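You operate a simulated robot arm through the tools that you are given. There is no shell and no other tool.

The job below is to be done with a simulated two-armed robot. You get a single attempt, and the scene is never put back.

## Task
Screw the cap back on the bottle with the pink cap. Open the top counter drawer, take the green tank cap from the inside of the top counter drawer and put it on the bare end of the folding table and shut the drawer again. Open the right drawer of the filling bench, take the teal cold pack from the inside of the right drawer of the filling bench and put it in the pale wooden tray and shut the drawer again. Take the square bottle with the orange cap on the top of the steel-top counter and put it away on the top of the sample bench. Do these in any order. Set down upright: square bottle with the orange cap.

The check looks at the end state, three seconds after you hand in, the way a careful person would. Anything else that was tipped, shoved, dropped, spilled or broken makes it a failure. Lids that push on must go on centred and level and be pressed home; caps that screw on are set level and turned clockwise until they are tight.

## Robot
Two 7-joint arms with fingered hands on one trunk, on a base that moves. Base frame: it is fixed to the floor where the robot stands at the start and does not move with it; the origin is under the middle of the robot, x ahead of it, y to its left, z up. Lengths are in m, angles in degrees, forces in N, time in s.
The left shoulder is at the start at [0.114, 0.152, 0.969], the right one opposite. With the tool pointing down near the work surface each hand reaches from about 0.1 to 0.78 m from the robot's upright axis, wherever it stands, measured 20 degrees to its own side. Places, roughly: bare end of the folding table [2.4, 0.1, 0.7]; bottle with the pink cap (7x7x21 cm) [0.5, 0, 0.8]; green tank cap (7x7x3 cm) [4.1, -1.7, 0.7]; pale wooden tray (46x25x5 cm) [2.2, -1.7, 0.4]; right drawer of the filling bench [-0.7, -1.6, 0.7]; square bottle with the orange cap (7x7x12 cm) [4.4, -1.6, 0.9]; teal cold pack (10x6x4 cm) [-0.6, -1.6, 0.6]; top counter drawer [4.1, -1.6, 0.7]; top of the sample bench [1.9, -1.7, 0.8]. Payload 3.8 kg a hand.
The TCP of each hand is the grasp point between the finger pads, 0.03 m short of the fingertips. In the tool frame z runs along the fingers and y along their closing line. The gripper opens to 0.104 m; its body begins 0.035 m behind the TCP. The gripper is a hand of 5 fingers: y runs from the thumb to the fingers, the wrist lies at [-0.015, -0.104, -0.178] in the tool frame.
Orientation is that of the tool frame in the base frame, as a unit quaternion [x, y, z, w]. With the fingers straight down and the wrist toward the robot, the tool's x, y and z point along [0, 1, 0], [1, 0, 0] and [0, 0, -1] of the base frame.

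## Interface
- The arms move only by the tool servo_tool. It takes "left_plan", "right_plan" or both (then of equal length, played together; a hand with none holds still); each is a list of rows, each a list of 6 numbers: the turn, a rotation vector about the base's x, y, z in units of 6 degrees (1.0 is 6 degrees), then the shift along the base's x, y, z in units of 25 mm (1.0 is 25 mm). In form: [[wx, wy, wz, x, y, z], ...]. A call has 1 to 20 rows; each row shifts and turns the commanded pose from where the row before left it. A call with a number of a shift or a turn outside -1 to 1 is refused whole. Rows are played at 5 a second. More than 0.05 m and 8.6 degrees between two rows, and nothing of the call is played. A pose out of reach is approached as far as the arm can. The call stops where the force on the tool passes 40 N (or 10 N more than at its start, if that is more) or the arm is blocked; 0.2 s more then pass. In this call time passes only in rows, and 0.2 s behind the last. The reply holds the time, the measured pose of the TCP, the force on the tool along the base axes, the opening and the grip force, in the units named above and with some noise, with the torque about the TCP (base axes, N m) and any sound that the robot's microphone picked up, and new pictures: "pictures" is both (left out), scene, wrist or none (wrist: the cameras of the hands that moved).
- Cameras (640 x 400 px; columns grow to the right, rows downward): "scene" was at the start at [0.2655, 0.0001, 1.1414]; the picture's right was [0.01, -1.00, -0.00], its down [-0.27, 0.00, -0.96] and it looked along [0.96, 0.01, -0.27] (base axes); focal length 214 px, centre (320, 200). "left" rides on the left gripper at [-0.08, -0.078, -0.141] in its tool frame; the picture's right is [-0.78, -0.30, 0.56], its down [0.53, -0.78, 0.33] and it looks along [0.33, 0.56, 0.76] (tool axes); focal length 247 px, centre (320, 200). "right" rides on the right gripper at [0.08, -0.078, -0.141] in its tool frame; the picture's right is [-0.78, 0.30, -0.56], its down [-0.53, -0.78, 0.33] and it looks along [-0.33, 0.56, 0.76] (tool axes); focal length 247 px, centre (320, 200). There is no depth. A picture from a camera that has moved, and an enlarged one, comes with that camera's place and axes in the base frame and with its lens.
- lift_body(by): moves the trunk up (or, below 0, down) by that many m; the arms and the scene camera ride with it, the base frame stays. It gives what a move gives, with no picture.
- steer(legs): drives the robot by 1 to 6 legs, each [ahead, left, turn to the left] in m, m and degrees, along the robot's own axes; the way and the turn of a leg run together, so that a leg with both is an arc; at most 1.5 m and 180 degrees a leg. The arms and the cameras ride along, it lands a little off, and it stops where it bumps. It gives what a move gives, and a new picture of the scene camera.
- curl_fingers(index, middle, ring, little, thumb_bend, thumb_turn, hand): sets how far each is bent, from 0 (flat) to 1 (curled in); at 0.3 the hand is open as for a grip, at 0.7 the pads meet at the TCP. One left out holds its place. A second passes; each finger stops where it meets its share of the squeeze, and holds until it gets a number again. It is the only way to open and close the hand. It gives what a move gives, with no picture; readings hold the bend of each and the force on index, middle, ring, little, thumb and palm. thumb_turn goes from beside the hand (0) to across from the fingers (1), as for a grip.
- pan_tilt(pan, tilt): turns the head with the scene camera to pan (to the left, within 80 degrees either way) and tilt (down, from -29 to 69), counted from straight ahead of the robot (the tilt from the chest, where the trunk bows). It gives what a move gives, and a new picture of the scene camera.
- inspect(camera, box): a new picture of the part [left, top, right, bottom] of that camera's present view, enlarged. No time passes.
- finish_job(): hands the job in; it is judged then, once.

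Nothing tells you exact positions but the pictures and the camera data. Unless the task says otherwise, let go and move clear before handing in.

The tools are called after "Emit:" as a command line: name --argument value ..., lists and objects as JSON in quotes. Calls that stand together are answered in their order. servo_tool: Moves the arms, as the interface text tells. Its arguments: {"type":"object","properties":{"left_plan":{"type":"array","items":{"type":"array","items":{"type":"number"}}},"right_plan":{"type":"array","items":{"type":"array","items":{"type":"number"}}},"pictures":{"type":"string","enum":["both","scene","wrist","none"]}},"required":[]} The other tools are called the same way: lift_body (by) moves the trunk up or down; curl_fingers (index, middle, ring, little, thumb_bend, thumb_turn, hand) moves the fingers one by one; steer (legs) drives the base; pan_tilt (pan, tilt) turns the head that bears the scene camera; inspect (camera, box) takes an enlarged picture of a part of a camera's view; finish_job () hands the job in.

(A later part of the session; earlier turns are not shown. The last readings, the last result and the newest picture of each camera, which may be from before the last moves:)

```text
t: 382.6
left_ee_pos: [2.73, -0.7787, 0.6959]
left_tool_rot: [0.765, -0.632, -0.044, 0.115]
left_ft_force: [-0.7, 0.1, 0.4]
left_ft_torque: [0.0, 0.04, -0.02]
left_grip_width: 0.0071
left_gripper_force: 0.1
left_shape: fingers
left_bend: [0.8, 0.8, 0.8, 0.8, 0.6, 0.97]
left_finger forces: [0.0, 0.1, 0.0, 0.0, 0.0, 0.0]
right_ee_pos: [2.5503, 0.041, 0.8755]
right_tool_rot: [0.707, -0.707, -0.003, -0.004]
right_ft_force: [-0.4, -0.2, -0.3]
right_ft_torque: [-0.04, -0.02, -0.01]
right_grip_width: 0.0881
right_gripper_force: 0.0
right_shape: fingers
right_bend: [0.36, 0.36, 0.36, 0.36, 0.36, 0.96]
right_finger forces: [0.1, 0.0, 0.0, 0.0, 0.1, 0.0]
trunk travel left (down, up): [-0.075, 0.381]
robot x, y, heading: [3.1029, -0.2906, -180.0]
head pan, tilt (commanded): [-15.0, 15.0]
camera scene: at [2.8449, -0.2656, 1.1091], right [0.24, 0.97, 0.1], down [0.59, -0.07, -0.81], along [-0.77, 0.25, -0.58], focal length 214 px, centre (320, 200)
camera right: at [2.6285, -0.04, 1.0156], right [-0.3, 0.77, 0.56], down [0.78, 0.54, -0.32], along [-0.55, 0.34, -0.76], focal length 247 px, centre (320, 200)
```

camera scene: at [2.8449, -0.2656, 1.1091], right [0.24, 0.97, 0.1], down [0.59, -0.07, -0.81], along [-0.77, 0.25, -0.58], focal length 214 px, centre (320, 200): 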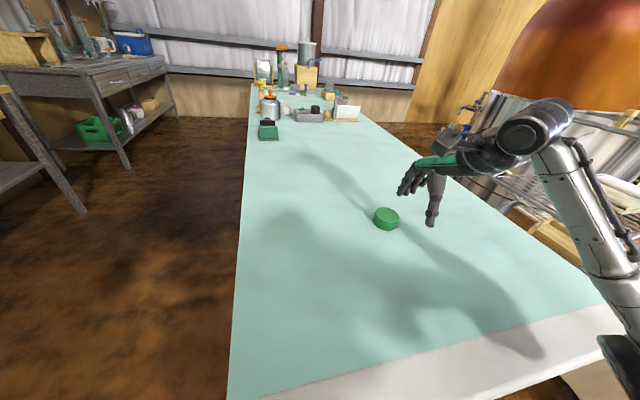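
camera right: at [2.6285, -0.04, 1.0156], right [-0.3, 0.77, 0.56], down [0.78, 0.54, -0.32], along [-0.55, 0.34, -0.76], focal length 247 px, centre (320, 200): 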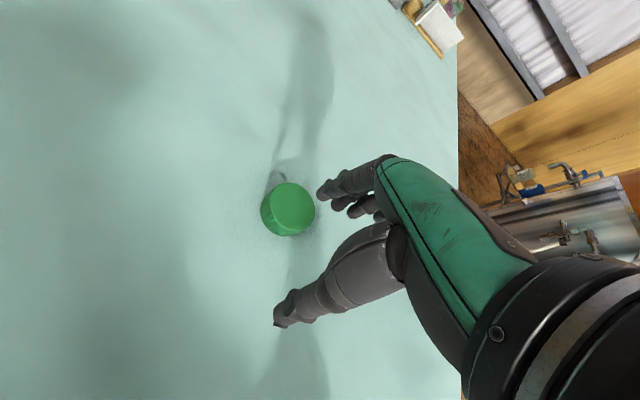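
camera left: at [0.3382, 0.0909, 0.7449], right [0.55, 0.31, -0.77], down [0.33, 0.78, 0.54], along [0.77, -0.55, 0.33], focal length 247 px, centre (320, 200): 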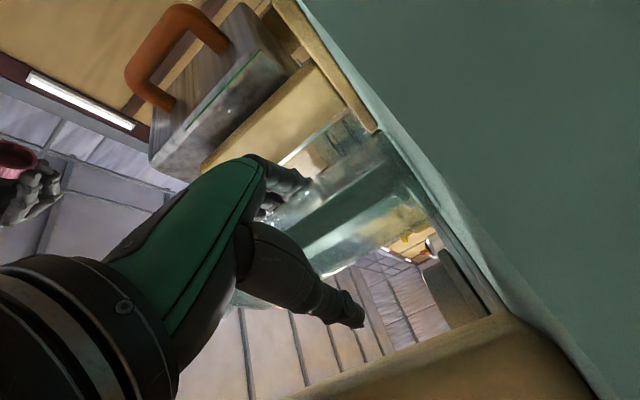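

The green tank cap stands on the bare table end. Now back to the counter for the square bottle.

Emit:
steer --legs '[[-0.5, 0, 0], [0, 0.42, 0], [-1.0, 0, 0], [0, 0, 90]]'

Emit:
pan_tilt --pan 0 --tilt 20

```text
t: 391.8
left_ee_pos: [4.1589, -1.1899, 0.6949]
left_tool_rot: [0.768, -0.629, -0.044, 0.113]
left_ft_force: [0.5, 0.2, 1.2]
left_ft_torque: [-0.03, -0.02, 0.0]
left_grip_width: 0.007
left_gripper_force: 0.1
left_shape: fingers
left_bend: [0.8, 0.8, 0.8, 0.8, 0.6, 0.97]
left_finger forces: [0.2, 0.1, 0.1, 0.0, 0.1, 0.1]
right_ee_pos: [3.9738, -0.3719, 0.8782]
right_tool_rot: [0.71, -0.704, -0.006, -0.006]
right_ft_force: [0.4, -0.4, -1.0]
right_ft_torque: [-0.02, 0.03, 0.02]
right_grip_width: 0.0884
right_gripper_force: 0.1
right_shape: fingers
right_bend: [0.36, 0.36, 0.36, 0.36, 0.36, 0.96]
right_finger forces: [0.0, 0.0, 0.0, 0.0, 0.0, 0.0]
trunk travel left (down, up): [-0.075, 0.381]
robot x, y, heading: [4.5261, -0.6962, -179.6]
head pan, tilt (commanded): [-15.0, 15.0]
stopped in leg 3: the robot was blocked; the commanded pose is now the measured one
camera scene: at [4.2705, -0.6773, 1.1092], right [0.23, 0.97, 0.1], down [0.59, -0.06, -0.81], along [-0.77, 0.25, -0.58], focal length 214 px, centre (320, 200)
```

scene: 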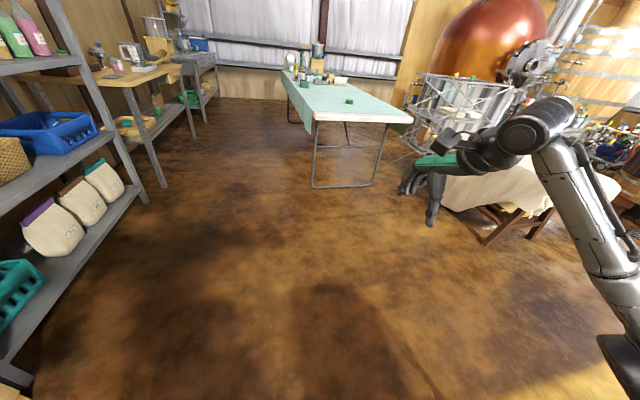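

```text
t: 392.6
left_ee_pos: [4.1584, -1.1898, 0.6943]
left_tool_rot: [0.768, -0.629, -0.043, 0.113]
left_ft_force: [-0.1, -0.3, -0.7]
left_ft_torque: [-0.05, -0.03, -0.03]
left_grip_width: 0.0068
left_gripper_force: 0.0
left_shape: fingers
left_bend: [0.8, 0.8, 0.8, 0.8, 0.6, 0.97]
left_finger forces: [0.0, 0.0, 0.1, 0.0, 0.0, 0.0]
right_ee_pos: [3.973, -0.372, 0.8773]
right_tool_rot: [0.71, -0.704, -0.005, -0.005]
right_ft_force: [-0.2, 0.6, 0.1]
right_ft_torque: [-0.02, 0.0, -0.03]
right_grip_width: 0.0881
right_gripper_force: 0.0
right_shape: fingers
right_bend: [0.36, 0.36, 0.36, 0.36, 0.36, 0.96]
right_finger forces: [0.1, 0.1, 0.1, 0.1, 0.0, 0.0]
trunk travel left (down, up): [-0.075, 0.381]
robot x, y, heading: [4.5235, -0.6932, -179.4]
head pan, tilt (commanded): [0.0, 20.0]
camera scene: at [4.2707, -0.7012, 1.1003], right [-0.01, 1.0, 0.0], down [0.66, 0.01, -0.75], along [-0.75, 0.0, -0.66], focal length 214 px, centre (320, 200)
```

scene: 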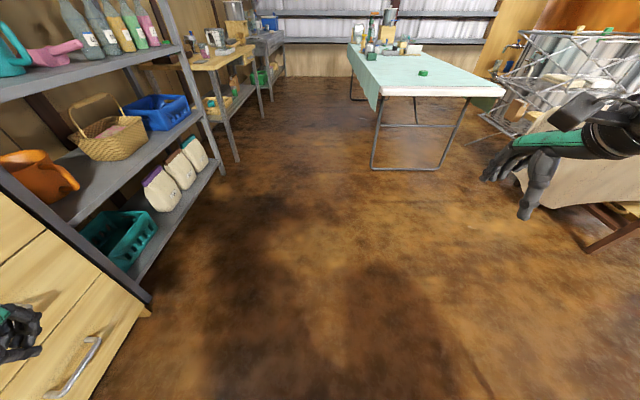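

Something blocked the base while reversing (x≈4.53). I'll pull forward a little and look around to see what it was.

Emit:
steer --legs '[[0.12, 0, 0]]'

Emit:
pan_tilt --pan -80 --tilt 25

Emit:
pan_tilt --pan 80 --tilt 25

```text
t: 393.8
left_ee_pos: [4.0404, -1.1875, 0.6957]
left_tool_rot: [0.767, -0.629, -0.043, 0.114]
left_ft_force: [-0.6, 0.1, -0.8]
left_ft_torque: [-0.03, 0.01, 0.03]
left_grip_width: 0.007
left_gripper_force: 0.1
left_shape: fingers
left_bend: [0.8, 0.8, 0.8, 0.8, 0.6, 0.97]
left_finger forces: [0.1, 0.0, 0.1, 0.0, 0.0, 0.1]
right_ee_pos: [3.8569, -0.3696, 0.8743]
right_tool_rot: [0.709, -0.705, -0.004, -0.004]
right_ft_force: [-0.7, 0.0, 0.6]
right_ft_torque: [0.02, -0.05, 0.0]
right_grip_width: 0.0883
right_gripper_force: 0.1
right_shape: fingers
right_bend: [0.36, 0.36, 0.36, 0.36, 0.36, 0.96]
right_finger forces: [0.1, 0.0, 0.1, 0.0, 0.0, 0.1]
trunk travel left (down, up): [-0.075, 0.381]
robot x, y, heading: [4.4108, -0.695, -179.6]
head pan, tilt (commanded): [0.0, 20.0]
camera scene: at [4.1539, -0.6981, 1.1], right [-0.01, 1.0, 0.0], down [0.67, 0.0, -0.75], along [-0.75, -0.01, -0.67], focal length 214 px, centre (320, 200)
```

scene: 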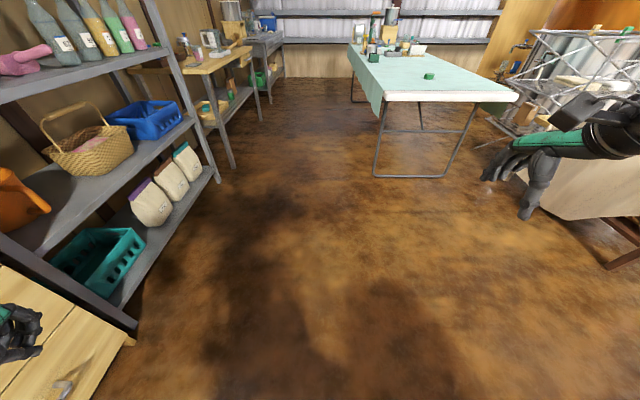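

```text
t: 395.3
left_ee_pos: [4.043, -1.1885, 0.6957]
left_tool_rot: [0.768, -0.629, -0.044, 0.115]
left_ft_force: [-0.4, -0.3, 0.4]
left_ft_torque: [0.03, 0.0, 0.0]
left_grip_width: 0.007
left_gripper_force: 0.1
left_shape: fingers
left_bend: [0.8, 0.8, 0.8, 0.8, 0.6, 0.97]
left_finger forces: [0.1, 0.0, 0.0, 0.0, 0.0, 0.0]
right_ee_pos: [3.858, -0.3688, 0.8757]
right_tool_rot: [0.709, -0.705, -0.003, -0.003]
right_ft_force: [1.0, 0.1, 0.0]
right_ft_torque: [0.01, 0.01, -0.02]
right_grip_width: 0.0881
right_gripper_force: 0.0
right_shape: fingers
right_bend: [0.36, 0.36, 0.36, 0.36, 0.36, 0.96]
right_finger forces: [0.0, 0.0, 0.0, 0.0, 0.0, 0.1]
trunk travel left (down, up): [-0.075, 0.381]
robot x, y, heading: [4.4111, -0.6952, -179.7]
head pan, tilt (commanded): [-80.0, 25.0]
camera scene: at [4.229, -0.6068, 1.1212], right [0.91, 0.18, 0.36], down [0.41, -0.41, -0.82], along [0.0, 0.89, -0.45], focal length 214 px, centre (320, 200)
```

scene: 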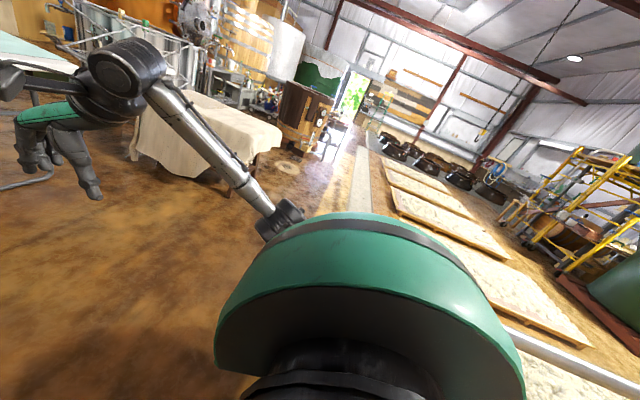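

```text
t: 397.8
left_ee_pos: [4.0416, -1.1886, 0.6957]
left_tool_rot: [0.768, -0.629, -0.042, 0.114]
left_ft_force: [-0.2, -1.0, -1.1]
left_ft_torque: [-0.01, -0.02, -0.02]
left_grip_width: 0.007
left_gripper_force: 0.1
left_shape: fingers
left_bend: [0.8, 0.8, 0.8, 0.8, 0.6, 0.97]
left_finger forces: [0.1, 0.0, 0.0, 0.0, 0.0, 0.1]
right_ee_pos: [3.858, -0.3686, 0.8769]
right_tool_rot: [0.71, -0.705, -0.005, -0.004]
right_ft_force: [-0.3, 0.2, -0.8]
right_ft_torque: [0.02, 0.0, -0.03]
right_grip_width: 0.088
right_gripper_force: 0.1
right_shape: fingers
right_bend: [0.36, 0.36, 0.36, 0.36, 0.36, 0.96]
right_finger forces: [0.1, 0.1, 0.0, 0.0, 0.0, 0.0]
trunk travel left (down, up): [-0.075, 0.381]
robot x, y, heading: [4.4082, -0.692, -179.7]
head pan, tilt (commanded): [80.0, 25.0]
camera scene: at [4.2304, -0.7882, 1.1212], right [-0.92, 0.17, -0.36], down [0.4, 0.42, -0.82], along [0.02, -0.89, -0.45], focal length 214 px, centre (320, 200)
```

scene: 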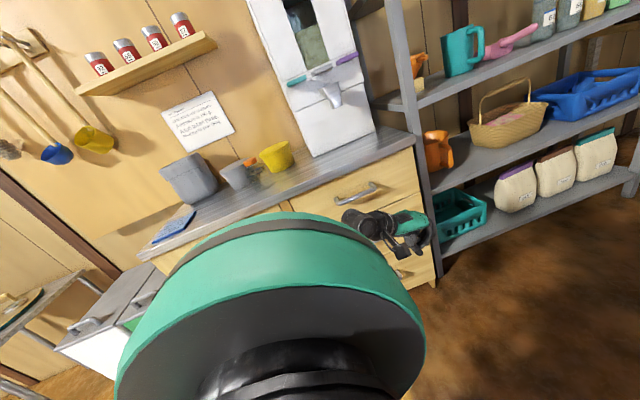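

Emit:
steer --legs '[[0.45, 0, 0], [0, 0, -40]]'

Emit:
pan_tilt --pan -80 --tilt 20

```text
t: 402.4
left_ee_pos: [3.3543, -0.8289, 0.696]
left_tool_rot: [-0.5, 0.857, 0.08, -0.092]
left_ft_force: [-0.4, 0.3, 0.8]
left_ft_torque: [-0.01, -0.03, 0.03]
left_grip_width: 0.007
left_gripper_force: 0.2
left_shape: fingers
left_bend: [0.8, 0.8, 0.8, 0.8, 0.6, 0.97]
left_finger forces: [0.0, 0.0, 0.0, 0.1, 0.0, 0.0]
right_ee_pos: [3.7498, -0.0889, 0.8768]
right_tool_rot: [-0.419, 0.908, 0.002, 0.004]
right_ft_force: [-0.3, 0.4, -1.3]
right_ft_torque: [0.01, -0.01, 0.01]
right_grip_width: 0.0882
right_gripper_force: 0.0
right_shape: fingers
right_bend: [0.36, 0.36, 0.36, 0.36, 0.36, 0.96]
right_finger forces: [0.0, 0.1, 0.1, 0.0, 0.0, 0.0]
trunk travel left (down, up): [-0.075, 0.381]
robot x, y, heading: [3.9555, -0.6989, 139.7]
head pan, tilt (commanded): [80.0, 25.0]
camera scene: at [3.7582, -0.6499, 1.1213], right [-0.58, 0.73, -0.36], down [0.58, 0.06, -0.82], along [-0.57, -0.69, -0.45], focal length 214 px, centre (320, 200)
```

scene: 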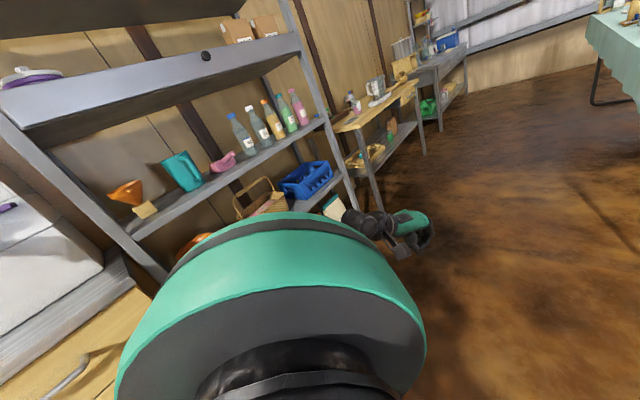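

```text
t: 404.9
left_ee_pos: [3.354, -0.8288, 0.6957]
left_tool_rot: [-0.5, 0.858, 0.08, -0.092]
left_ft_force: [0.0, 0.5, -0.5]
left_ft_torque: [0.01, 0.01, -0.02]
left_grip_width: 0.0073
left_gripper_force: 0.1
left_shape: fingers
left_bend: [0.8, 0.8, 0.8, 0.8, 0.6, 0.97]
left_finger forces: [0.0, 0.0, 0.0, 0.1, 0.1, 0.0]
right_ee_pos: [3.75, -0.0894, 0.8756]
right_tool_rot: [-0.419, 0.908, 0.003, 0.005]
right_ft_force: [-0.3, -0.2, 0.5]
right_ft_torque: [0.01, -0.02, 0.01]
right_grip_width: 0.0882
right_gripper_force: 0.0
right_shape: fingers
right_bend: [0.36, 0.36, 0.36, 0.36, 0.36, 0.96]
right_finger forces: [0.0, 0.0, 0.0, 0.0, 0.0, 0.0]
trunk travel left (down, up): [-0.075, 0.381]
robot x, y, heading: [3.9566, -0.7011, 139.4]
head pan, tilt (commanded): [-80.0, 20.0]
camera scene: at [3.8738, -0.509, 1.1287], right [0.81, -0.46, 0.36], down [0.09, -0.52, -0.85], along [0.58, 0.72, -0.38], focal length 214 px, centre (320, 200)
```

scene: 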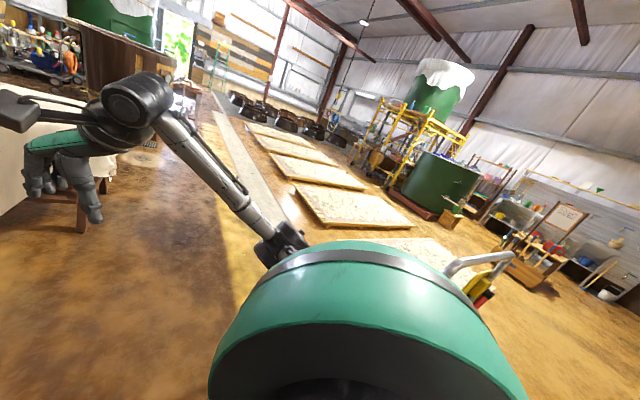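

The hand-cart behind me is upright and in its place; I'll stay clear of it. Turning to the counter again and moving along close to it.

Emit:
steer --legs '[[0, 0, 130.3], [0.17, 0.3, 0], [0, 0.42, 0]]'

Emit:
pan_tilt --pan -15 --tilt 25

Emit:
inspect --camera "scene" --box '[240, 60, 480, 240]'

```text
t: 414.8
left_ee_pos: [5.1854, -1.1966, 0.696]
left_tool_rot: [0.986, 0.112, 0.052, 0.11]
left_ft_force: [0.1, 0.0, 0.2]
left_ft_torque: [0.02, 0.01, 0.0]
left_grip_width: 0.0069
left_gripper_force: 0.0
left_shape: fingers
left_bend: [0.8, 0.8, 0.8, 0.8, 0.6, 0.97]
left_finger forces: [0.0, 0.1, 0.0, 0.0, 0.0, 0.0]
right_ee_pos: [4.3715, -1.404, 0.8768]
right_tool_rot: [1.0, 0.018, -0.004, 0.0]
right_ft_force: [-0.2, 1.3, -0.3]
right_ft_torque: [0.01, -0.01, 0.01]
right_grip_width: 0.0883
right_gripper_force: 0.0
right_shape: fingers
right_bend: [0.36, 0.36, 0.36, 0.36, 0.36, 0.96]
right_finger forces: [0.1, 0.1, 0.0, 0.1, 0.0, 0.0]
trunk travel left (down, up): [-0.075, 0.381]
robot x, y, heading: [4.6831, -0.8395, -87.8]
head pan, tilt (commanded): [-80.0, 20.0]
camera scene: at [4.5978, -1.0298, 1.1288], right [-0.21, 0.91, 0.36], down [0.32, 0.41, -0.85], along [-0.92, -0.06, -0.38], focal length 214 px, centre (320, 200)
```

scene: 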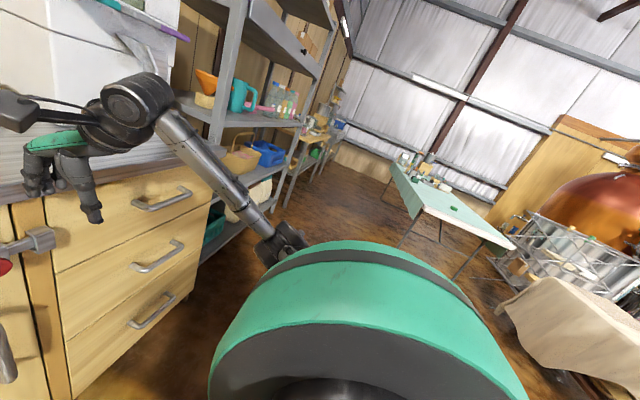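

```text
t: 416.2
left_ee_pos: [5.1851, -1.1967, 0.6957]
left_tool_rot: [0.986, 0.111, 0.052, 0.111]
left_ft_force: [0.6, -0.2, 0.1]
left_ft_torque: [0.02, -0.02, 0.02]
left_grip_width: 0.0071
left_gripper_force: 0.1
left_shape: fingers
left_bend: [0.8, 0.8, 0.8, 0.8, 0.6, 0.97]
left_finger forces: [0.0, 0.0, 0.0, 0.0, 0.0, 0.0]
right_ee_pos: [4.3719, -1.4042, 0.8772]
right_tool_rot: [1.0, 0.017, -0.005, 0.001]
right_ft_force: [0.0, 0.1, 0.5]
right_ft_torque: [-0.02, -0.03, 0.0]
right_grip_width: 0.088
right_gripper_force: 0.0
right_shape: fingers
right_bend: [0.36, 0.36, 0.36, 0.36, 0.36, 0.96]
right_finger forces: [0.1, 0.0, 0.0, 0.1, 0.0, 0.0]
trunk travel left (down, up): [-0.075, 0.381]
robot x, y, heading: [4.6821, -0.8414, -88.0]
head pan, tilt (commanded): [-15.0, 25.0]
camera scene: at [4.6673, -1.0921, 1.0943], right [-0.97, 0.21, 0.1], down [0.08, 0.72, -0.69], along [-0.21, -0.67, -0.72], focal length 214 px, centre (320, 200)
```

scene: 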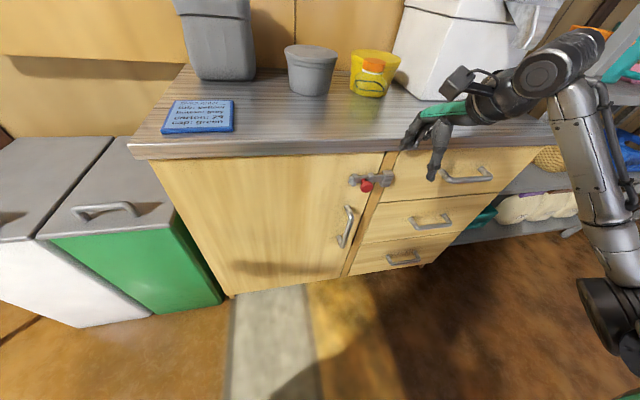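

```text
2.22 times, centred on (360, 150) of scene
camera zoom: at [4.6673, -1.0921, 1.0943], right [-0.97, 0.21, 0.1], down [0.08, 0.72, -0.69], along [-0.21, -0.67, -0.72], focal length 477 px, centre (231, 311)
```

zoom: 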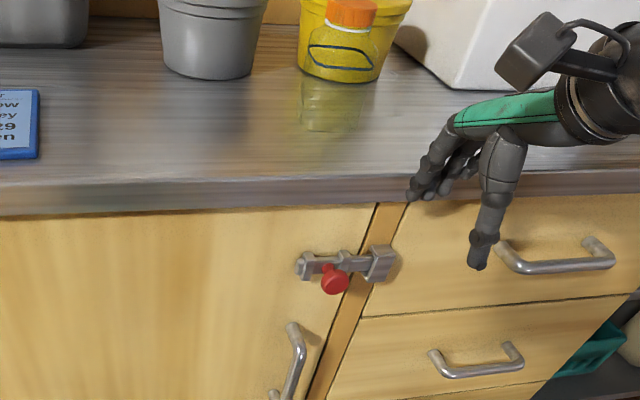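

Emit:
servo_tool --right_plan '[[0, 0, 0, 0, 0.2, 1], [0, 0, 0, 0, 0.2, 1], [0, 0, 0, 0, 0.1, 1], [0, 0, 0, 0, 0, 1], [0, 0, 0, 0, 0, 1], [0, 0, 0, 0, 0, 1], [0, 0, 0, 0, 0, 1], [0, 0, 0, 0, 0, 1], [0, 0, 0, 0, 0, 1], [0, 0, 0, 0, 0, 1]]'

Emit:
inspect --camera "scene" --box '[330, 30, 430, 130]'

Emit:
inspect --camera "right" --box '[0, 0, 640, 400]'

```text
t: 418.4
left_ee_pos: [5.1849, -1.1959, 0.6965]
left_tool_rot: [0.986, 0.112, 0.052, 0.111]
left_ft_force: [0.1, 0.1, -0.6]
left_ft_torque: [0.01, 0.02, -0.04]
left_grip_width: 0.0073
left_gripper_force: 0.0
left_shape: fingers
left_bend: [0.8, 0.8, 0.8, 0.8, 0.6, 0.97]
left_finger forces: [0.0, 0.0, 0.0, 0.0, 0.1, 0.1]
right_ee_pos: [4.3717, -1.3892, 1.1256]
right_tool_rot: [1.0, 0.017, -0.005, 0.0]
right_ft_force: [0.1, -0.3, 0.5]
right_ft_torque: [-0.02, 0.03, 0.03]
right_grip_width: 0.0882
right_gripper_force: 0.0
right_shape: fingers
right_bend: [0.36, 0.36, 0.36, 0.36, 0.36, 0.96]
right_finger forces: [0.0, 0.0, 0.0, 0.0, 0.1, 0.0]
trunk travel left (down, up): [-0.075, 0.381]
robot x, y, heading: [4.6848, -0.8416, -87.8]
head pan, tilt (commanded): [-15.0, 25.0]
camera scene: at [4.6676, -1.0916, 1.0945], right [-0.97, 0.21, 0.1], down [0.08, 0.72, -0.69], along [-0.21, -0.67, -0.72], focal length 214 px, centre (320, 200)
camera right: at [4.4511, -1.3098, 1.2661], right [-0.76, -0.32, 0.56], down [-0.57, 0.76, -0.33], along [-0.32, -0.57, -0.76], focal length 247 px, centre (320, 200)
```

scene: 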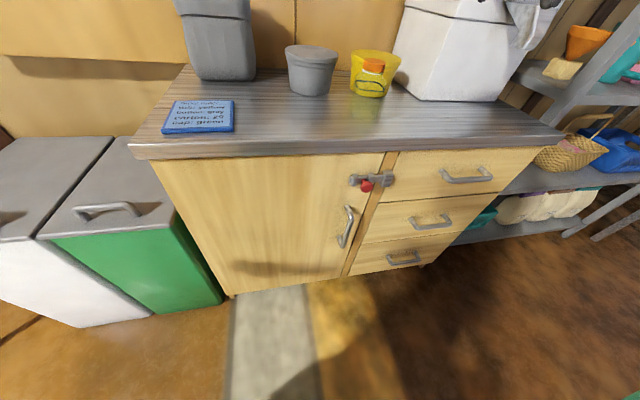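
right: 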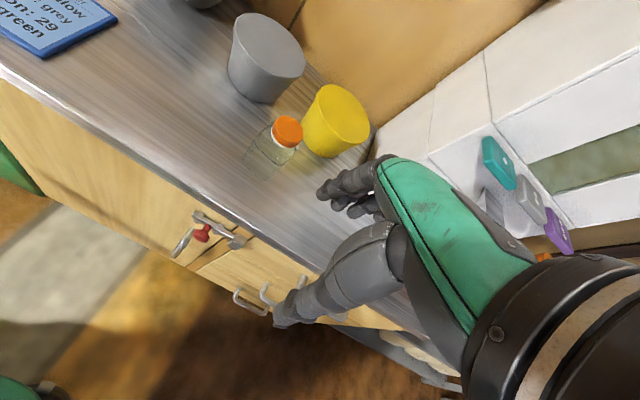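

```text
4.00 times, centred on (380, 80) of scene
camera zoom: at [4.6676, -1.0916, 1.0945], right [-0.97, 0.21, 0.1], down [0.08, 0.72, -0.69], along [-0.21, -0.67, -0.72], focal length 858 px, centre (80, 680)
```

zoom: 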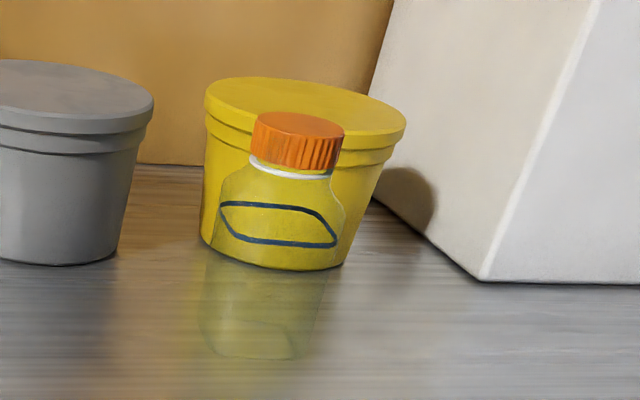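

```text
1.00 times, centred on (320, 200) of right (not enlarged: the box is as wide or as high as the picture)
camera zoom: at [4.4511, -1.3098, 1.2661], right [-0.76, -0.32, 0.56], down [-0.57, 0.76, -0.33], along [-0.32, -0.57, -0.76], focal length 247 px, centre (320, 200)
```

zoom: 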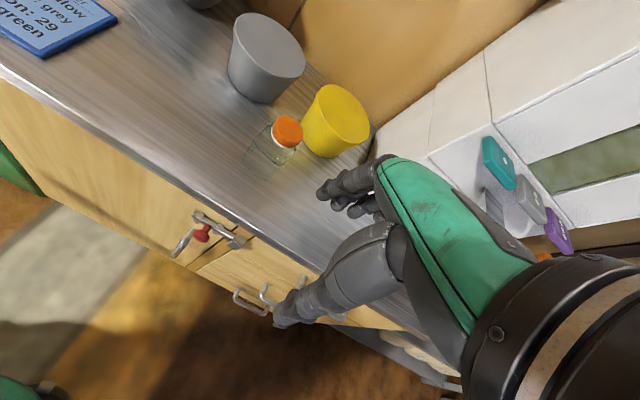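

Emit:
inspect --camera "right" --box '[230, 70, 350, 190]'

```text
3.33 times, centred on (290, 130) of right
camera zoom: at [4.4511, -1.3098, 1.2661], right [-0.76, -0.32, 0.56], down [-0.57, 0.76, -0.33], along [-0.32, -0.57, -0.76], focal length 823 px, centre (420, 433)
```

zoom: 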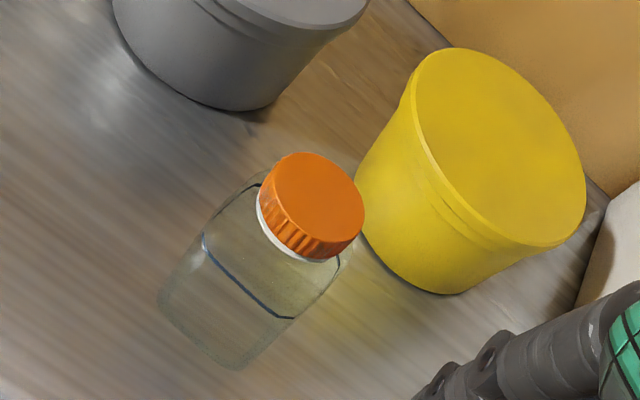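

The bottle's faces are nearly square to the counter; its centre is about [4.427, -1.61] with the cap top at z≈0.971. I'll turn slightly and step closer so the right hand can come down on it with the closing line along x.

Emit:
steer --legs '[[0, 0, 18], [0.1, -0.215, 0]]'

Emit:
curl_fingers --hand "right" --index 0.32 --middle 0.32 --ring 0.32 --little 0.32 --thumb_bend 0.32

Emit:
inspect --camera "right" --box '[0, 0, 640, 400]'

```text
t: 421.1
left_ee_pos: [5.0962, -1.1921, 0.6968]
left_tool_rot: [0.957, 0.262, 0.07, 0.102]
left_ft_force: [-0.2, -0.2, -0.1]
left_ft_torque: [0.01, 0.01, 0.0]
left_grip_width: 0.0071
left_gripper_force: 0.1
left_shape: fingers
left_bend: [0.8, 0.8, 0.8, 0.8, 0.6, 0.97]
left_finger forces: [0.0, 0.0, 0.0, 0.0, 0.1, 0.0]
right_ee_pos: [4.3814, -1.6255, 1.1253]
right_tool_rot: [0.985, 0.172, -0.005, 0.001]
right_ft_force: [0.3, -0.3, -0.1]
right_ft_torque: [-0.01, 0.0, 0.02]
right_grip_width: 0.0883
right_gripper_force: 0.0
right_shape: fingers
right_bend: [0.36, 0.36, 0.36, 0.36, 0.36, 0.96]
right_finger forces: [0.0, 0.1, 0.0, 0.0, 0.0, 0.0]
trunk travel left (down, up): [-0.075, 0.381]
robot x, y, heading: [4.5101, -1.0055, -70.2]
head pan, tilt (commanded): [-15.0, 25.0]
camera scene: at [4.5704, -1.2508, 1.0942], right [-0.99, -0.1, 0.09], down [-0.14, 0.71, -0.69], along [0.0, -0.7, -0.72], focal length 214 px, centre (320, 200)
```

scene: 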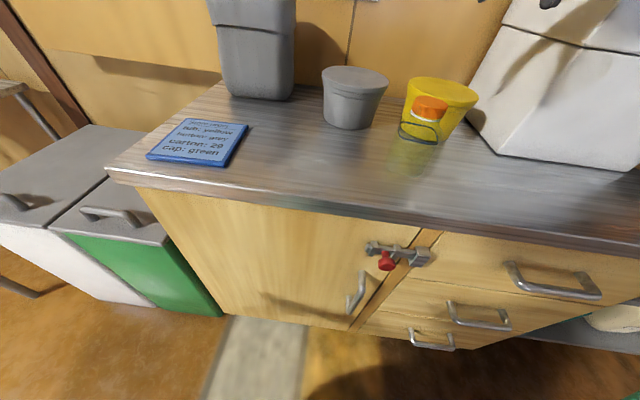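

```text
t: 422.1
left_ee_pos: [5.0973, -1.1923, 0.6959]
left_tool_rot: [0.957, 0.262, 0.069, 0.101]
left_ft_force: [-0.3, -0.2, 1.1]
left_ft_torque: [-0.01, 0.02, 0.0]
left_grip_width: 0.0069
left_gripper_force: 0.0
left_shape: fingers
left_bend: [0.8, 0.8, 0.8, 0.8, 0.6, 0.97]
left_finger forces: [0.1, 0.0, 0.0, 0.1, 0.0, 0.1]
right_ee_pos: [4.3817, -1.624, 1.1264]
right_tool_rot: [0.985, 0.172, -0.005, 0.001]
right_ft_force: [-0.2, 0.3, -0.4]
right_ft_torque: [0.05, 0.0, -0.02]
right_grip_width: 0.0979
right_gripper_force: 0.1
right_shape: fingers
right_bend: [0.32, 0.32, 0.32, 0.32, 0.32, 0.96]
right_finger forces: [0.1, 0.0, 0.1, 0.1, 0.0, 0.0]
trunk travel left (down, up): [-0.075, 0.381]
robot x, y, heading: [4.5098, -1.0049, -70.4]
head pan, tilt (commanded): [-15.0, 25.0]
```

```text
1.00 times, centred on (320, 200) of right (not enlarged: the box is as wide or as high as the picture)
camera zoom: at [4.4316, -1.5244, 1.2654], right [-0.62, -0.54, 0.56], down [-0.77, 0.55, -0.33], along [-0.13, -0.64, -0.76], focal length 247 px, centre (320, 200)
```

zoom: 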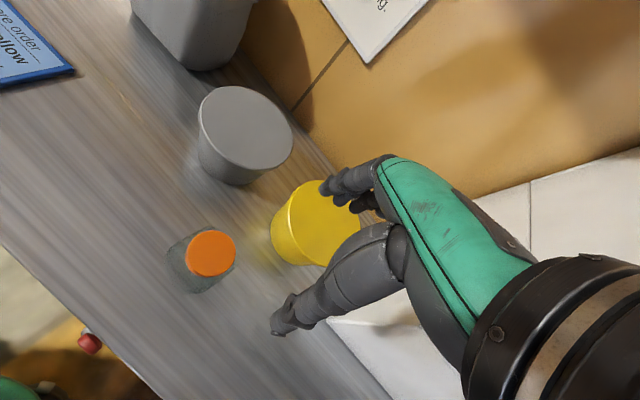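

Emit:
servo_tool --right_plan '[[0, 0, 0.95, 0.16, 0.073, -0.35], [0, 0, 0.95, 0.16, 0.073, -0.35], [0, 0, 0.95, 0.16, 0.073, -0.35], [0, 0, 0.95, 0.16, 0.073, -0.35], [0, 0, 0.95, 0.16, 0.073, -0.35], [0, 0, 0.95, 0.16, 0.073, -0.35], [0, 0, 0.95, 0.16, 0.073, -0.35], [0, 0, 0.95, 0.16, 0.073, -0.35], [0, 0, 0.95, 0.16, 0.073, -0.35], [0, 0, 0.95, 0.16, 0.073, -0.35], [0, 0, 0.95, 0.16, 0.073, -0.35]]'

Emit:
inspect --camera "right" --box '[200, 120, 440, 340]'

```text
t: 424.6
left_ee_pos: [5.0957, -1.1921, 0.6961]
left_tool_rot: [0.957, 0.263, 0.069, 0.102]
left_ft_force: [0.4, 0.5, 0.0]
left_ft_torque: [0.02, -0.01, -0.01]
left_grip_width: 0.0069
left_gripper_force: 0.0
left_shape: fingers
left_bend: [0.8, 0.8, 0.8, 0.8, 0.6, 0.97]
left_finger forces: [0.1, 0.0, 0.0, 0.0, 0.0, 0.0]
right_ee_pos: [4.424, -1.607, 1.0287]
right_tool_rot: [0.751, 0.66, -0.004, 0.004]
right_ft_force: [-0.3, 0.1, 0.2]
right_ft_torque: [0.01, -0.01, -0.02]
right_grip_width: 0.0979
right_gripper_force: 0.1
right_shape: fingers
right_bend: [0.32, 0.32, 0.32, 0.32, 0.32, 0.96]
right_finger forces: [0.1, 0.1, 0.0, 0.0, 0.0, 0.0]
trunk travel left (down, up): [-0.075, 0.381]
robot x, y, heading: [4.507, -1.0105, -70.3]
head pan, tilt (commanded): [-15.0, 25.0]
camera scene: at [4.571, -1.2505, 1.0943], right [-0.99, -0.1, 0.1], down [-0.14, 0.71, -0.69], along [0.0, -0.7, -0.72], focal length 214 px, centre (320, 200)
camera right: at [4.3576, -1.5159, 1.1678], right [0.19, -0.8, 0.56], down [-0.84, -0.43, -0.33], along [0.51, -0.41, -0.76], focal length 247 px, centre (320, 200)
```

scene: 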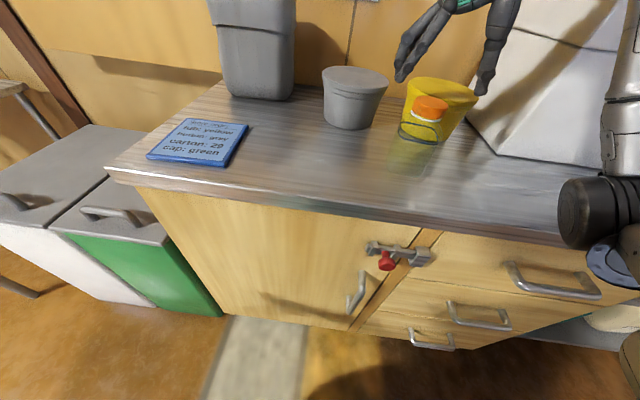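
right: 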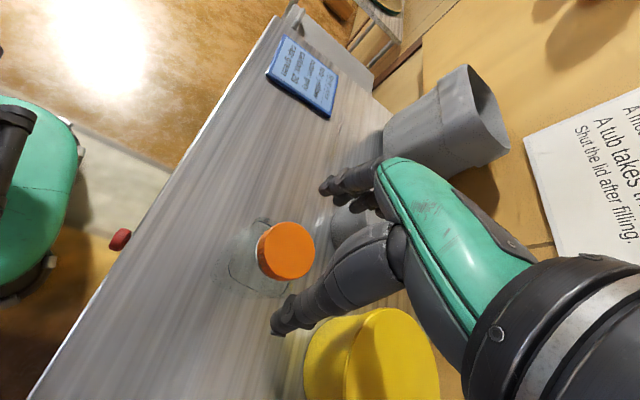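

```text
1.82 times, centred on (320, 230) of right
camera zoom: at [4.3576, -1.5159, 1.1678], right [0.19, -0.8, 0.56], down [-0.84, -0.43, -0.33], along [0.51, -0.41, -0.76], focal length 449 px, centre (320, 146)
```

zoom: 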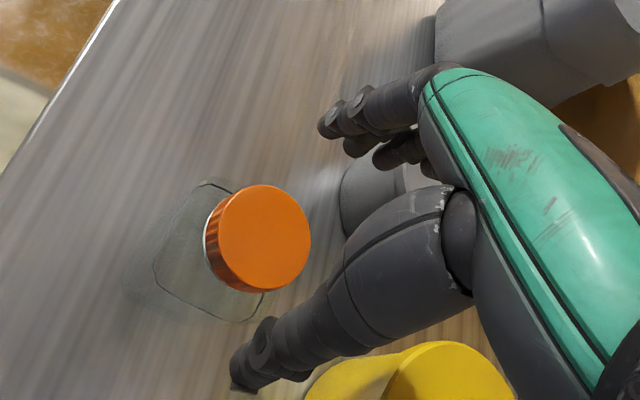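

Aligned within a few millimetres and square to the bottle. Descending around it.

Emit:
servo_tool --right_plan '[[0, 0, 0, 0.2, 0, -0.6], [0, 0, 0, 0, 0, -0.7], [0, 0, 0, 0, 0, -0.7], [0, 0, 0, 0, 0, -0.6], [0, 0, 0, 0, 0, -0.5]]'

Emit:
inspect --camera "right" --box '[200, 120, 440, 340]'

Emit:
inspect --camera "scene" --box '[340, 20, 520, 180]'

```text
t: 425.8
left_ee_pos: [5.0977, -1.188, 0.6954]
left_tool_rot: [0.957, 0.262, 0.067, 0.104]
left_ft_force: [-0.1, -0.2, -0.1]
left_ft_torque: [-0.01, 0.01, 0.0]
left_grip_width: 0.0071
left_gripper_force: 0.0
left_shape: fingers
left_bend: [0.8, 0.8, 0.8, 0.8, 0.6, 0.97]
left_finger forces: [0.0, 0.0, 0.0, 0.0, 0.0, 0.1]
right_ee_pos: [4.434, -1.5991, 0.9562]
right_tool_rot: [0.751, 0.66, -0.007, 0.004]
right_ft_force: [0.0, 0.3, 0.1]
right_ft_torque: [0.0, 0.02, 0.02]
right_grip_width: 0.0983
right_gripper_force: 0.1
right_shape: fingers
right_bend: [0.32, 0.32, 0.32, 0.32, 0.32, 0.96]
right_finger forces: [0.0, 0.0, 0.1, 0.0, 0.7, 0.0]
trunk travel left (down, up): [-0.075, 0.381]
robot x, y, heading: [4.5088, -1.0058, -70.3]
head pan, tilt (commanded): [-15.0, 25.0]
camera scene: at [4.5742, -1.2436, 1.0955], right [-0.99, -0.1, 0.1], down [-0.14, 0.7, -0.7], along [0.0, -0.7, -0.71], focal length 214 px, centre (320, 200)
camera right: at [4.368, -1.5072, 1.0942], right [0.2, -0.8, 0.57], down [-0.84, -0.43, -0.32], along [0.5, -0.42, -0.76], focal length 247 px, centre (320, 200)
```

scene: 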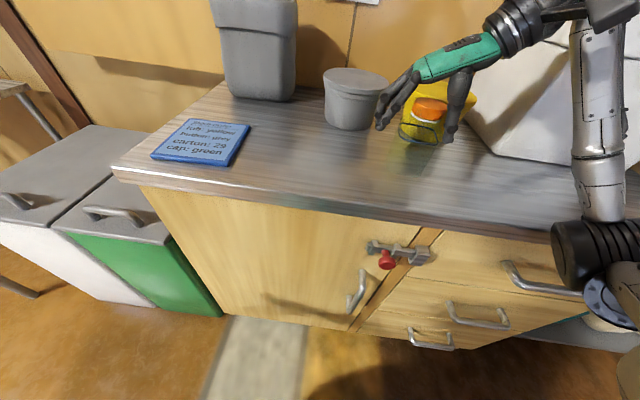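
right: 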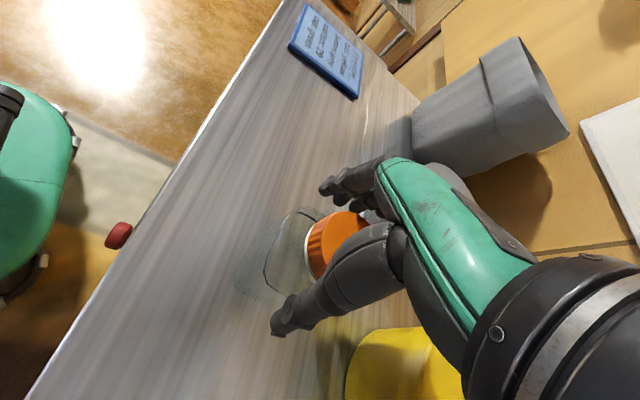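

```text
1.82 times, centred on (320, 230) of right
camera zoom: at [4.368, -1.5072, 1.0942], right [0.2, -0.8, 0.57], down [-0.84, -0.43, -0.32], along [0.5, -0.42, -0.76], focal length 449 px, centre (320, 146)
```

zoom: 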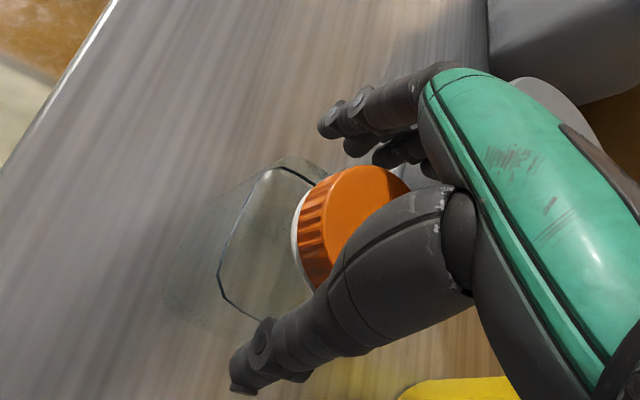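

```text
2.50 times, centred on (430, 100) of scene
camera zoom: at [4.5742, -1.2436, 1.0955], right [-0.99, -0.1, 0.1], down [-0.14, 0.7, -0.7], along [0.0, -0.7, -0.71], focal length 536 px, centre (45, 450)
```

zoom: 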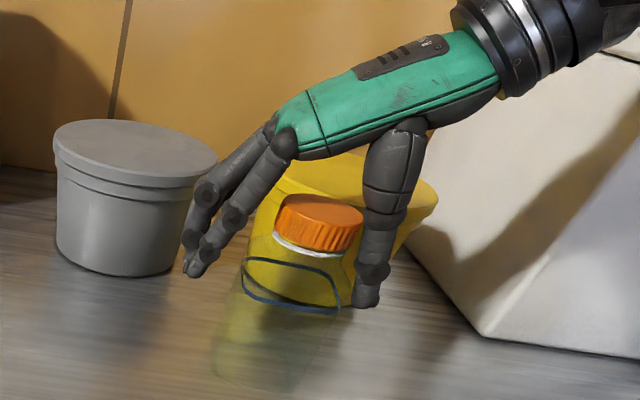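

The elbow seems to be pressing on the counter's front edge (the base was nudged back a few millimetres). I'll raise the trunk so that the elbow clears the counter, then come down again.

Emit:
lift_body --by 0.2

Emit:
servo_tool --right_plan '[[0, 0, 0, 0, 0, -0.9], [0, 0, 0, 0, 0, -0.9], [0, 0, 0, 0, 0, -0.9], [0, 0, 0, 0, 0, -0.9], [0, 0, 0, 0, 0, -0.9]]'

```text
t: 427.9
left_ee_pos: [5.0962, -1.1927, 0.8958]
left_tool_rot: [0.957, 0.262, 0.069, 0.101]
left_ft_force: [0.0, -0.2, -0.1]
left_ft_torque: [-0.02, 0.0, 0.01]
left_grip_width: 0.0067
left_gripper_force: 0.0
left_shape: fingers
left_bend: [0.8, 0.8, 0.8, 0.8, 0.6, 0.97]
left_finger forces: [0.0, 0.0, 0.0, 0.0, 0.1, 0.0]
right_ee_pos: [4.4297, -1.6049, 1.1515]
right_tool_rot: [0.752, 0.659, -0.004, 0.003]
right_ft_force: [1.3, 0.0, 0.0]
right_ft_torque: [0.03, 0.0, 0.01]
right_grip_width: 0.0982
right_gripper_force: 0.0
right_shape: fingers
right_bend: [0.32, 0.32, 0.32, 0.32, 0.32, 0.96]
right_finger forces: [0.1, 0.0, 0.0, 0.1, 0.0, 0.0]
trunk travel left (down, up): [-0.275, 0.181]
robot x, y, heading: [4.5093, -1.008, -70.3]
head pan, tilt (commanded): [-15.0, 25.0]
```

```text
t: 429.1
left_ee_pos: [5.0967, -1.1923, 0.8967]
left_tool_rot: [0.957, 0.263, 0.068, 0.101]
left_ft_force: [0.5, 0.4, 0.2]
left_ft_torque: [0.01, -0.03, 0.02]
left_grip_width: 0.0071
left_gripper_force: 0.1
left_shape: fingers
left_bend: [0.8, 0.8, 0.8, 0.8, 0.6, 0.97]
left_finger forces: [0.0, 0.1, 0.0, 0.1, 0.0, 0.1]
right_ee_pos: [4.4293, -1.6043, 1.0377]
right_tool_rot: [0.752, 0.659, -0.004, 0.003]
right_ft_force: [-0.5, 0.0, 0.3]
right_ft_torque: [-0.01, -0.01, 0.04]
right_grip_width: 0.0985
right_gripper_force: 0.0
right_shape: fingers
right_bend: [0.32, 0.32, 0.32, 0.32, 0.32, 0.96]
right_finger forces: [0.0, 0.0, 0.0, 0.1, 0.0, 0.0]
trunk travel left (down, up): [-0.275, 0.181]
robot x, y, heading: [4.5089, -1.0061, -70.4]
head pan, tilt (commanded): [-15.0, 25.0]
camera scene: at [4.53, -1.137, 1.3585], right [-1.0, -0.08, 0.02], down [-0.06, 0.49, -0.87], along [0.06, -0.86, -0.5], focal length 214 px, centre (320, 200)
camera right: at [4.3634, -1.5142, 1.1786], right [0.19, -0.8, 0.57], down [-0.84, -0.43, -0.33], along [0.51, -0.41, -0.76], focal length 247 px, centre (320, 200)
```

scene: 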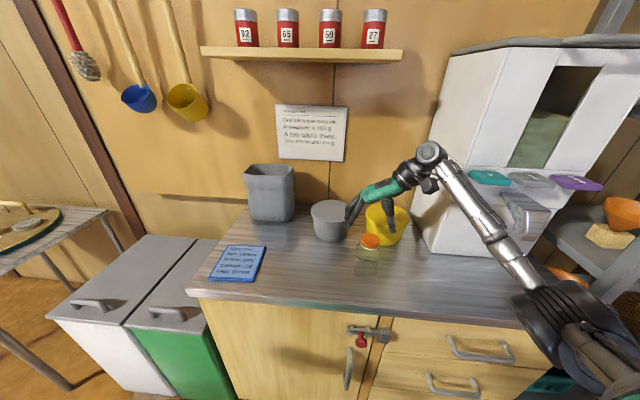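
right: 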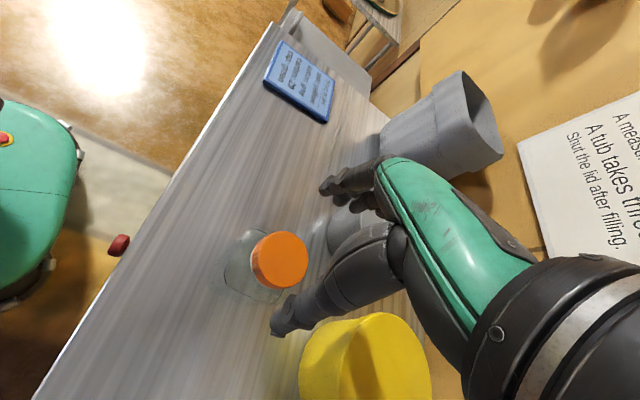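

Now the elbow is well above the counter. Descending again around the bottle.

Emit:
servo_tool --right_plan '[[0, 0, 0, -0.05, 0, -0.7], [0, 0, 0, 0, 0, -0.7], [0, 0, 0, 0, 0, -0.7], [0, 0, 0, 0, 0, -0.7], [0, 0, 0, 0, 0, -0.5], [0, 0, 0, 0, 0, -0.3]]'

Emit:
inspect --camera "right" --box '[200, 120, 440, 340]'

Emit:
inspect --camera "scene" --box '[300, 180, 440, 300]'

```text
t: 430.5
left_ee_pos: [5.0968, -1.1915, 0.8962]
left_tool_rot: [0.957, 0.263, 0.068, 0.101]
left_ft_force: [0.5, -0.5, -0.1]
left_ft_torque: [0.0, -0.02, 0.02]
left_grip_width: 0.0069
left_gripper_force: 0.2
left_shape: fingers
left_bend: [0.8, 0.8, 0.8, 0.8, 0.6, 0.97]
left_finger forces: [0.1, 0.0, 0.0, 0.0, 0.0, 0.0]
right_ee_pos: [4.429, -1.6052, 0.95]
right_tool_rot: [0.752, 0.659, -0.004, 0.004]
right_ft_force: [-1.1, 0.0, 0.4]
right_ft_torque: [0.03, 0.0, -0.03]
right_grip_width: 0.0983
right_gripper_force: 0.3
right_shape: fingers
right_bend: [0.32, 0.32, 0.32, 0.32, 0.32, 0.96]
right_finger forces: [0.0, 0.1, 0.0, 0.0, 0.3, 0.1]
trunk travel left (down, up): [-0.275, 0.181]
robot x, y, heading: [4.5102, -1.0069, -70.6]
head pan, tilt (commanded): [-15.0, 25.0]
camera scene: at [4.5301, -1.1367, 1.3586], right [-1.0, -0.08, 0.02], down [-0.06, 0.49, -0.87], along [0.06, -0.86, -0.5], focal length 214 px, centre (320, 200)
camera right: at [4.3632, -1.5139, 1.0891], right [0.19, -0.8, 0.57], down [-0.84, -0.43, -0.33], along [0.51, -0.41, -0.76], focal length 247 px, centre (320, 200)
```

scene: 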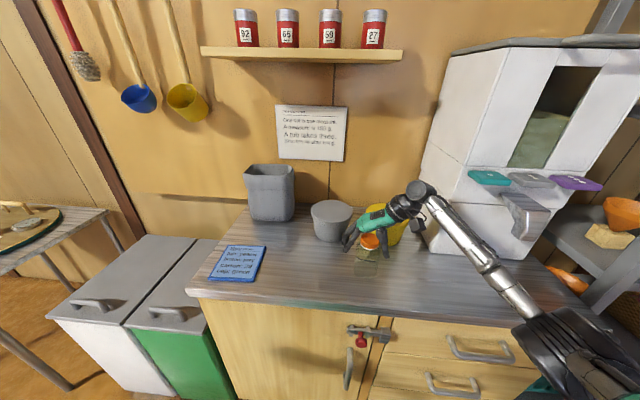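
right: 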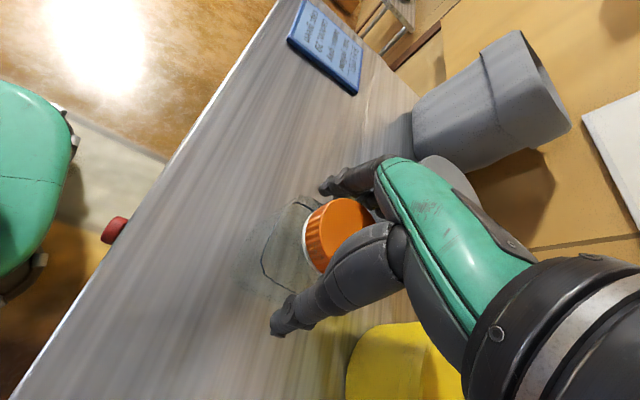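

```text
1.82 times, centred on (320, 230) of right
camera zoom: at [4.3632, -1.5139, 1.0891], right [0.19, -0.8, 0.57], down [-0.84, -0.43, -0.33], along [0.51, -0.41, -0.76], focal length 449 px, centre (320, 146)
```

zoom: 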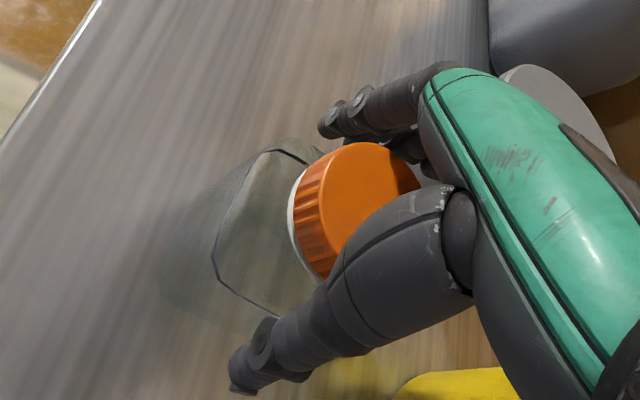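

```text
3.33 times, centred on (370, 240) of scene
camera zoom: at [4.5301, -1.1367, 1.3586], right [-1.0, -0.08, 0.02], down [-0.06, 0.49, -0.87], along [0.06, -0.86, -0.5], focal length 715 px, centre (153, 67)
```

zoom: 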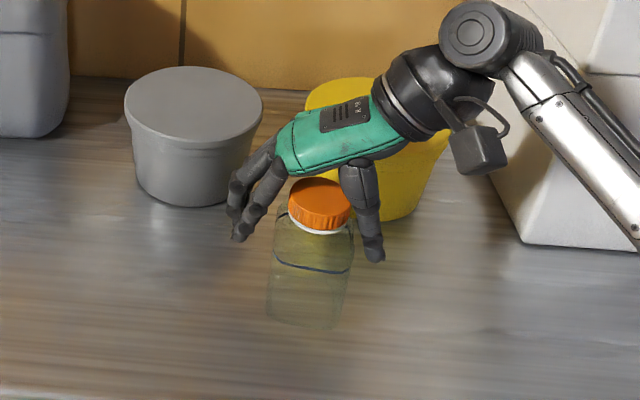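

Emit:
servo_tool --right_plan '[[0, 0, 0, -0.2, 0, 0], [0, 0, 0, 0, 0, -0.2], [0, 0, 0, 0, 0, -0.2]]' --pictures "none"

Emit:
inspect --camera "scene" --box '[300, 180, 440, 300]'

```text
t: 431.3
left_ee_pos: [5.0965, -1.1929, 0.8964]
left_tool_rot: [0.957, 0.262, 0.068, 0.102]
left_ft_force: [0.2, -0.1, 0.2]
left_ft_torque: [0.02, 0.0, 0.03]
left_grip_width: 0.0072
left_gripper_force: 0.0
left_shape: fingers
left_bend: [0.8, 0.8, 0.8, 0.8, 0.6, 0.97]
left_finger forces: [0.0, 0.0, 0.0, 0.0, 0.0, 0.1]
right_ee_pos: [4.4234, -1.6058, 0.9388]
right_tool_rot: [0.752, 0.659, -0.004, 0.003]
right_ft_force: [-0.6, 0.5, -0.6]
right_ft_torque: [-0.02, 0.03, 0.0]
right_grip_width: 0.0982
right_gripper_force: 0.1
right_shape: fingers
right_bend: [0.32, 0.32, 0.32, 0.32, 0.32, 0.96]
right_finger forces: [0.0, 0.1, 0.0, 0.0, 0.2, 0.1]
trunk travel left (down, up): [-0.275, 0.181]
robot x, y, heading: [4.5091, -1.0066, -70.3]
head pan, tilt (commanded): [-15.0, 25.0]
```

```text
3.33 times, centred on (370, 240) of scene
camera zoom: at [4.5301, -1.1368, 1.3586], right [-1.0, -0.08, 0.02], down [-0.06, 0.49, -0.87], along [0.06, -0.86, -0.5], focal length 715 px, centre (153, 67)
```

zoom: 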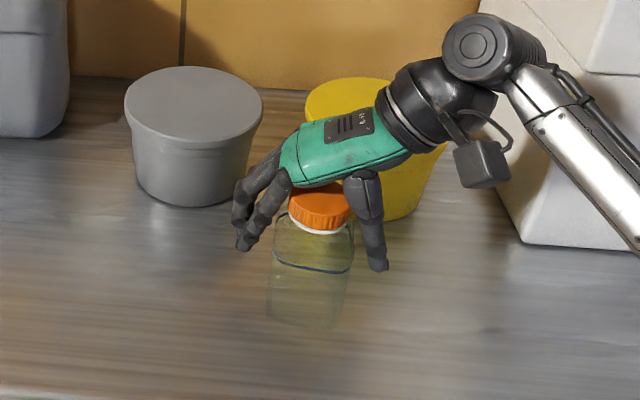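

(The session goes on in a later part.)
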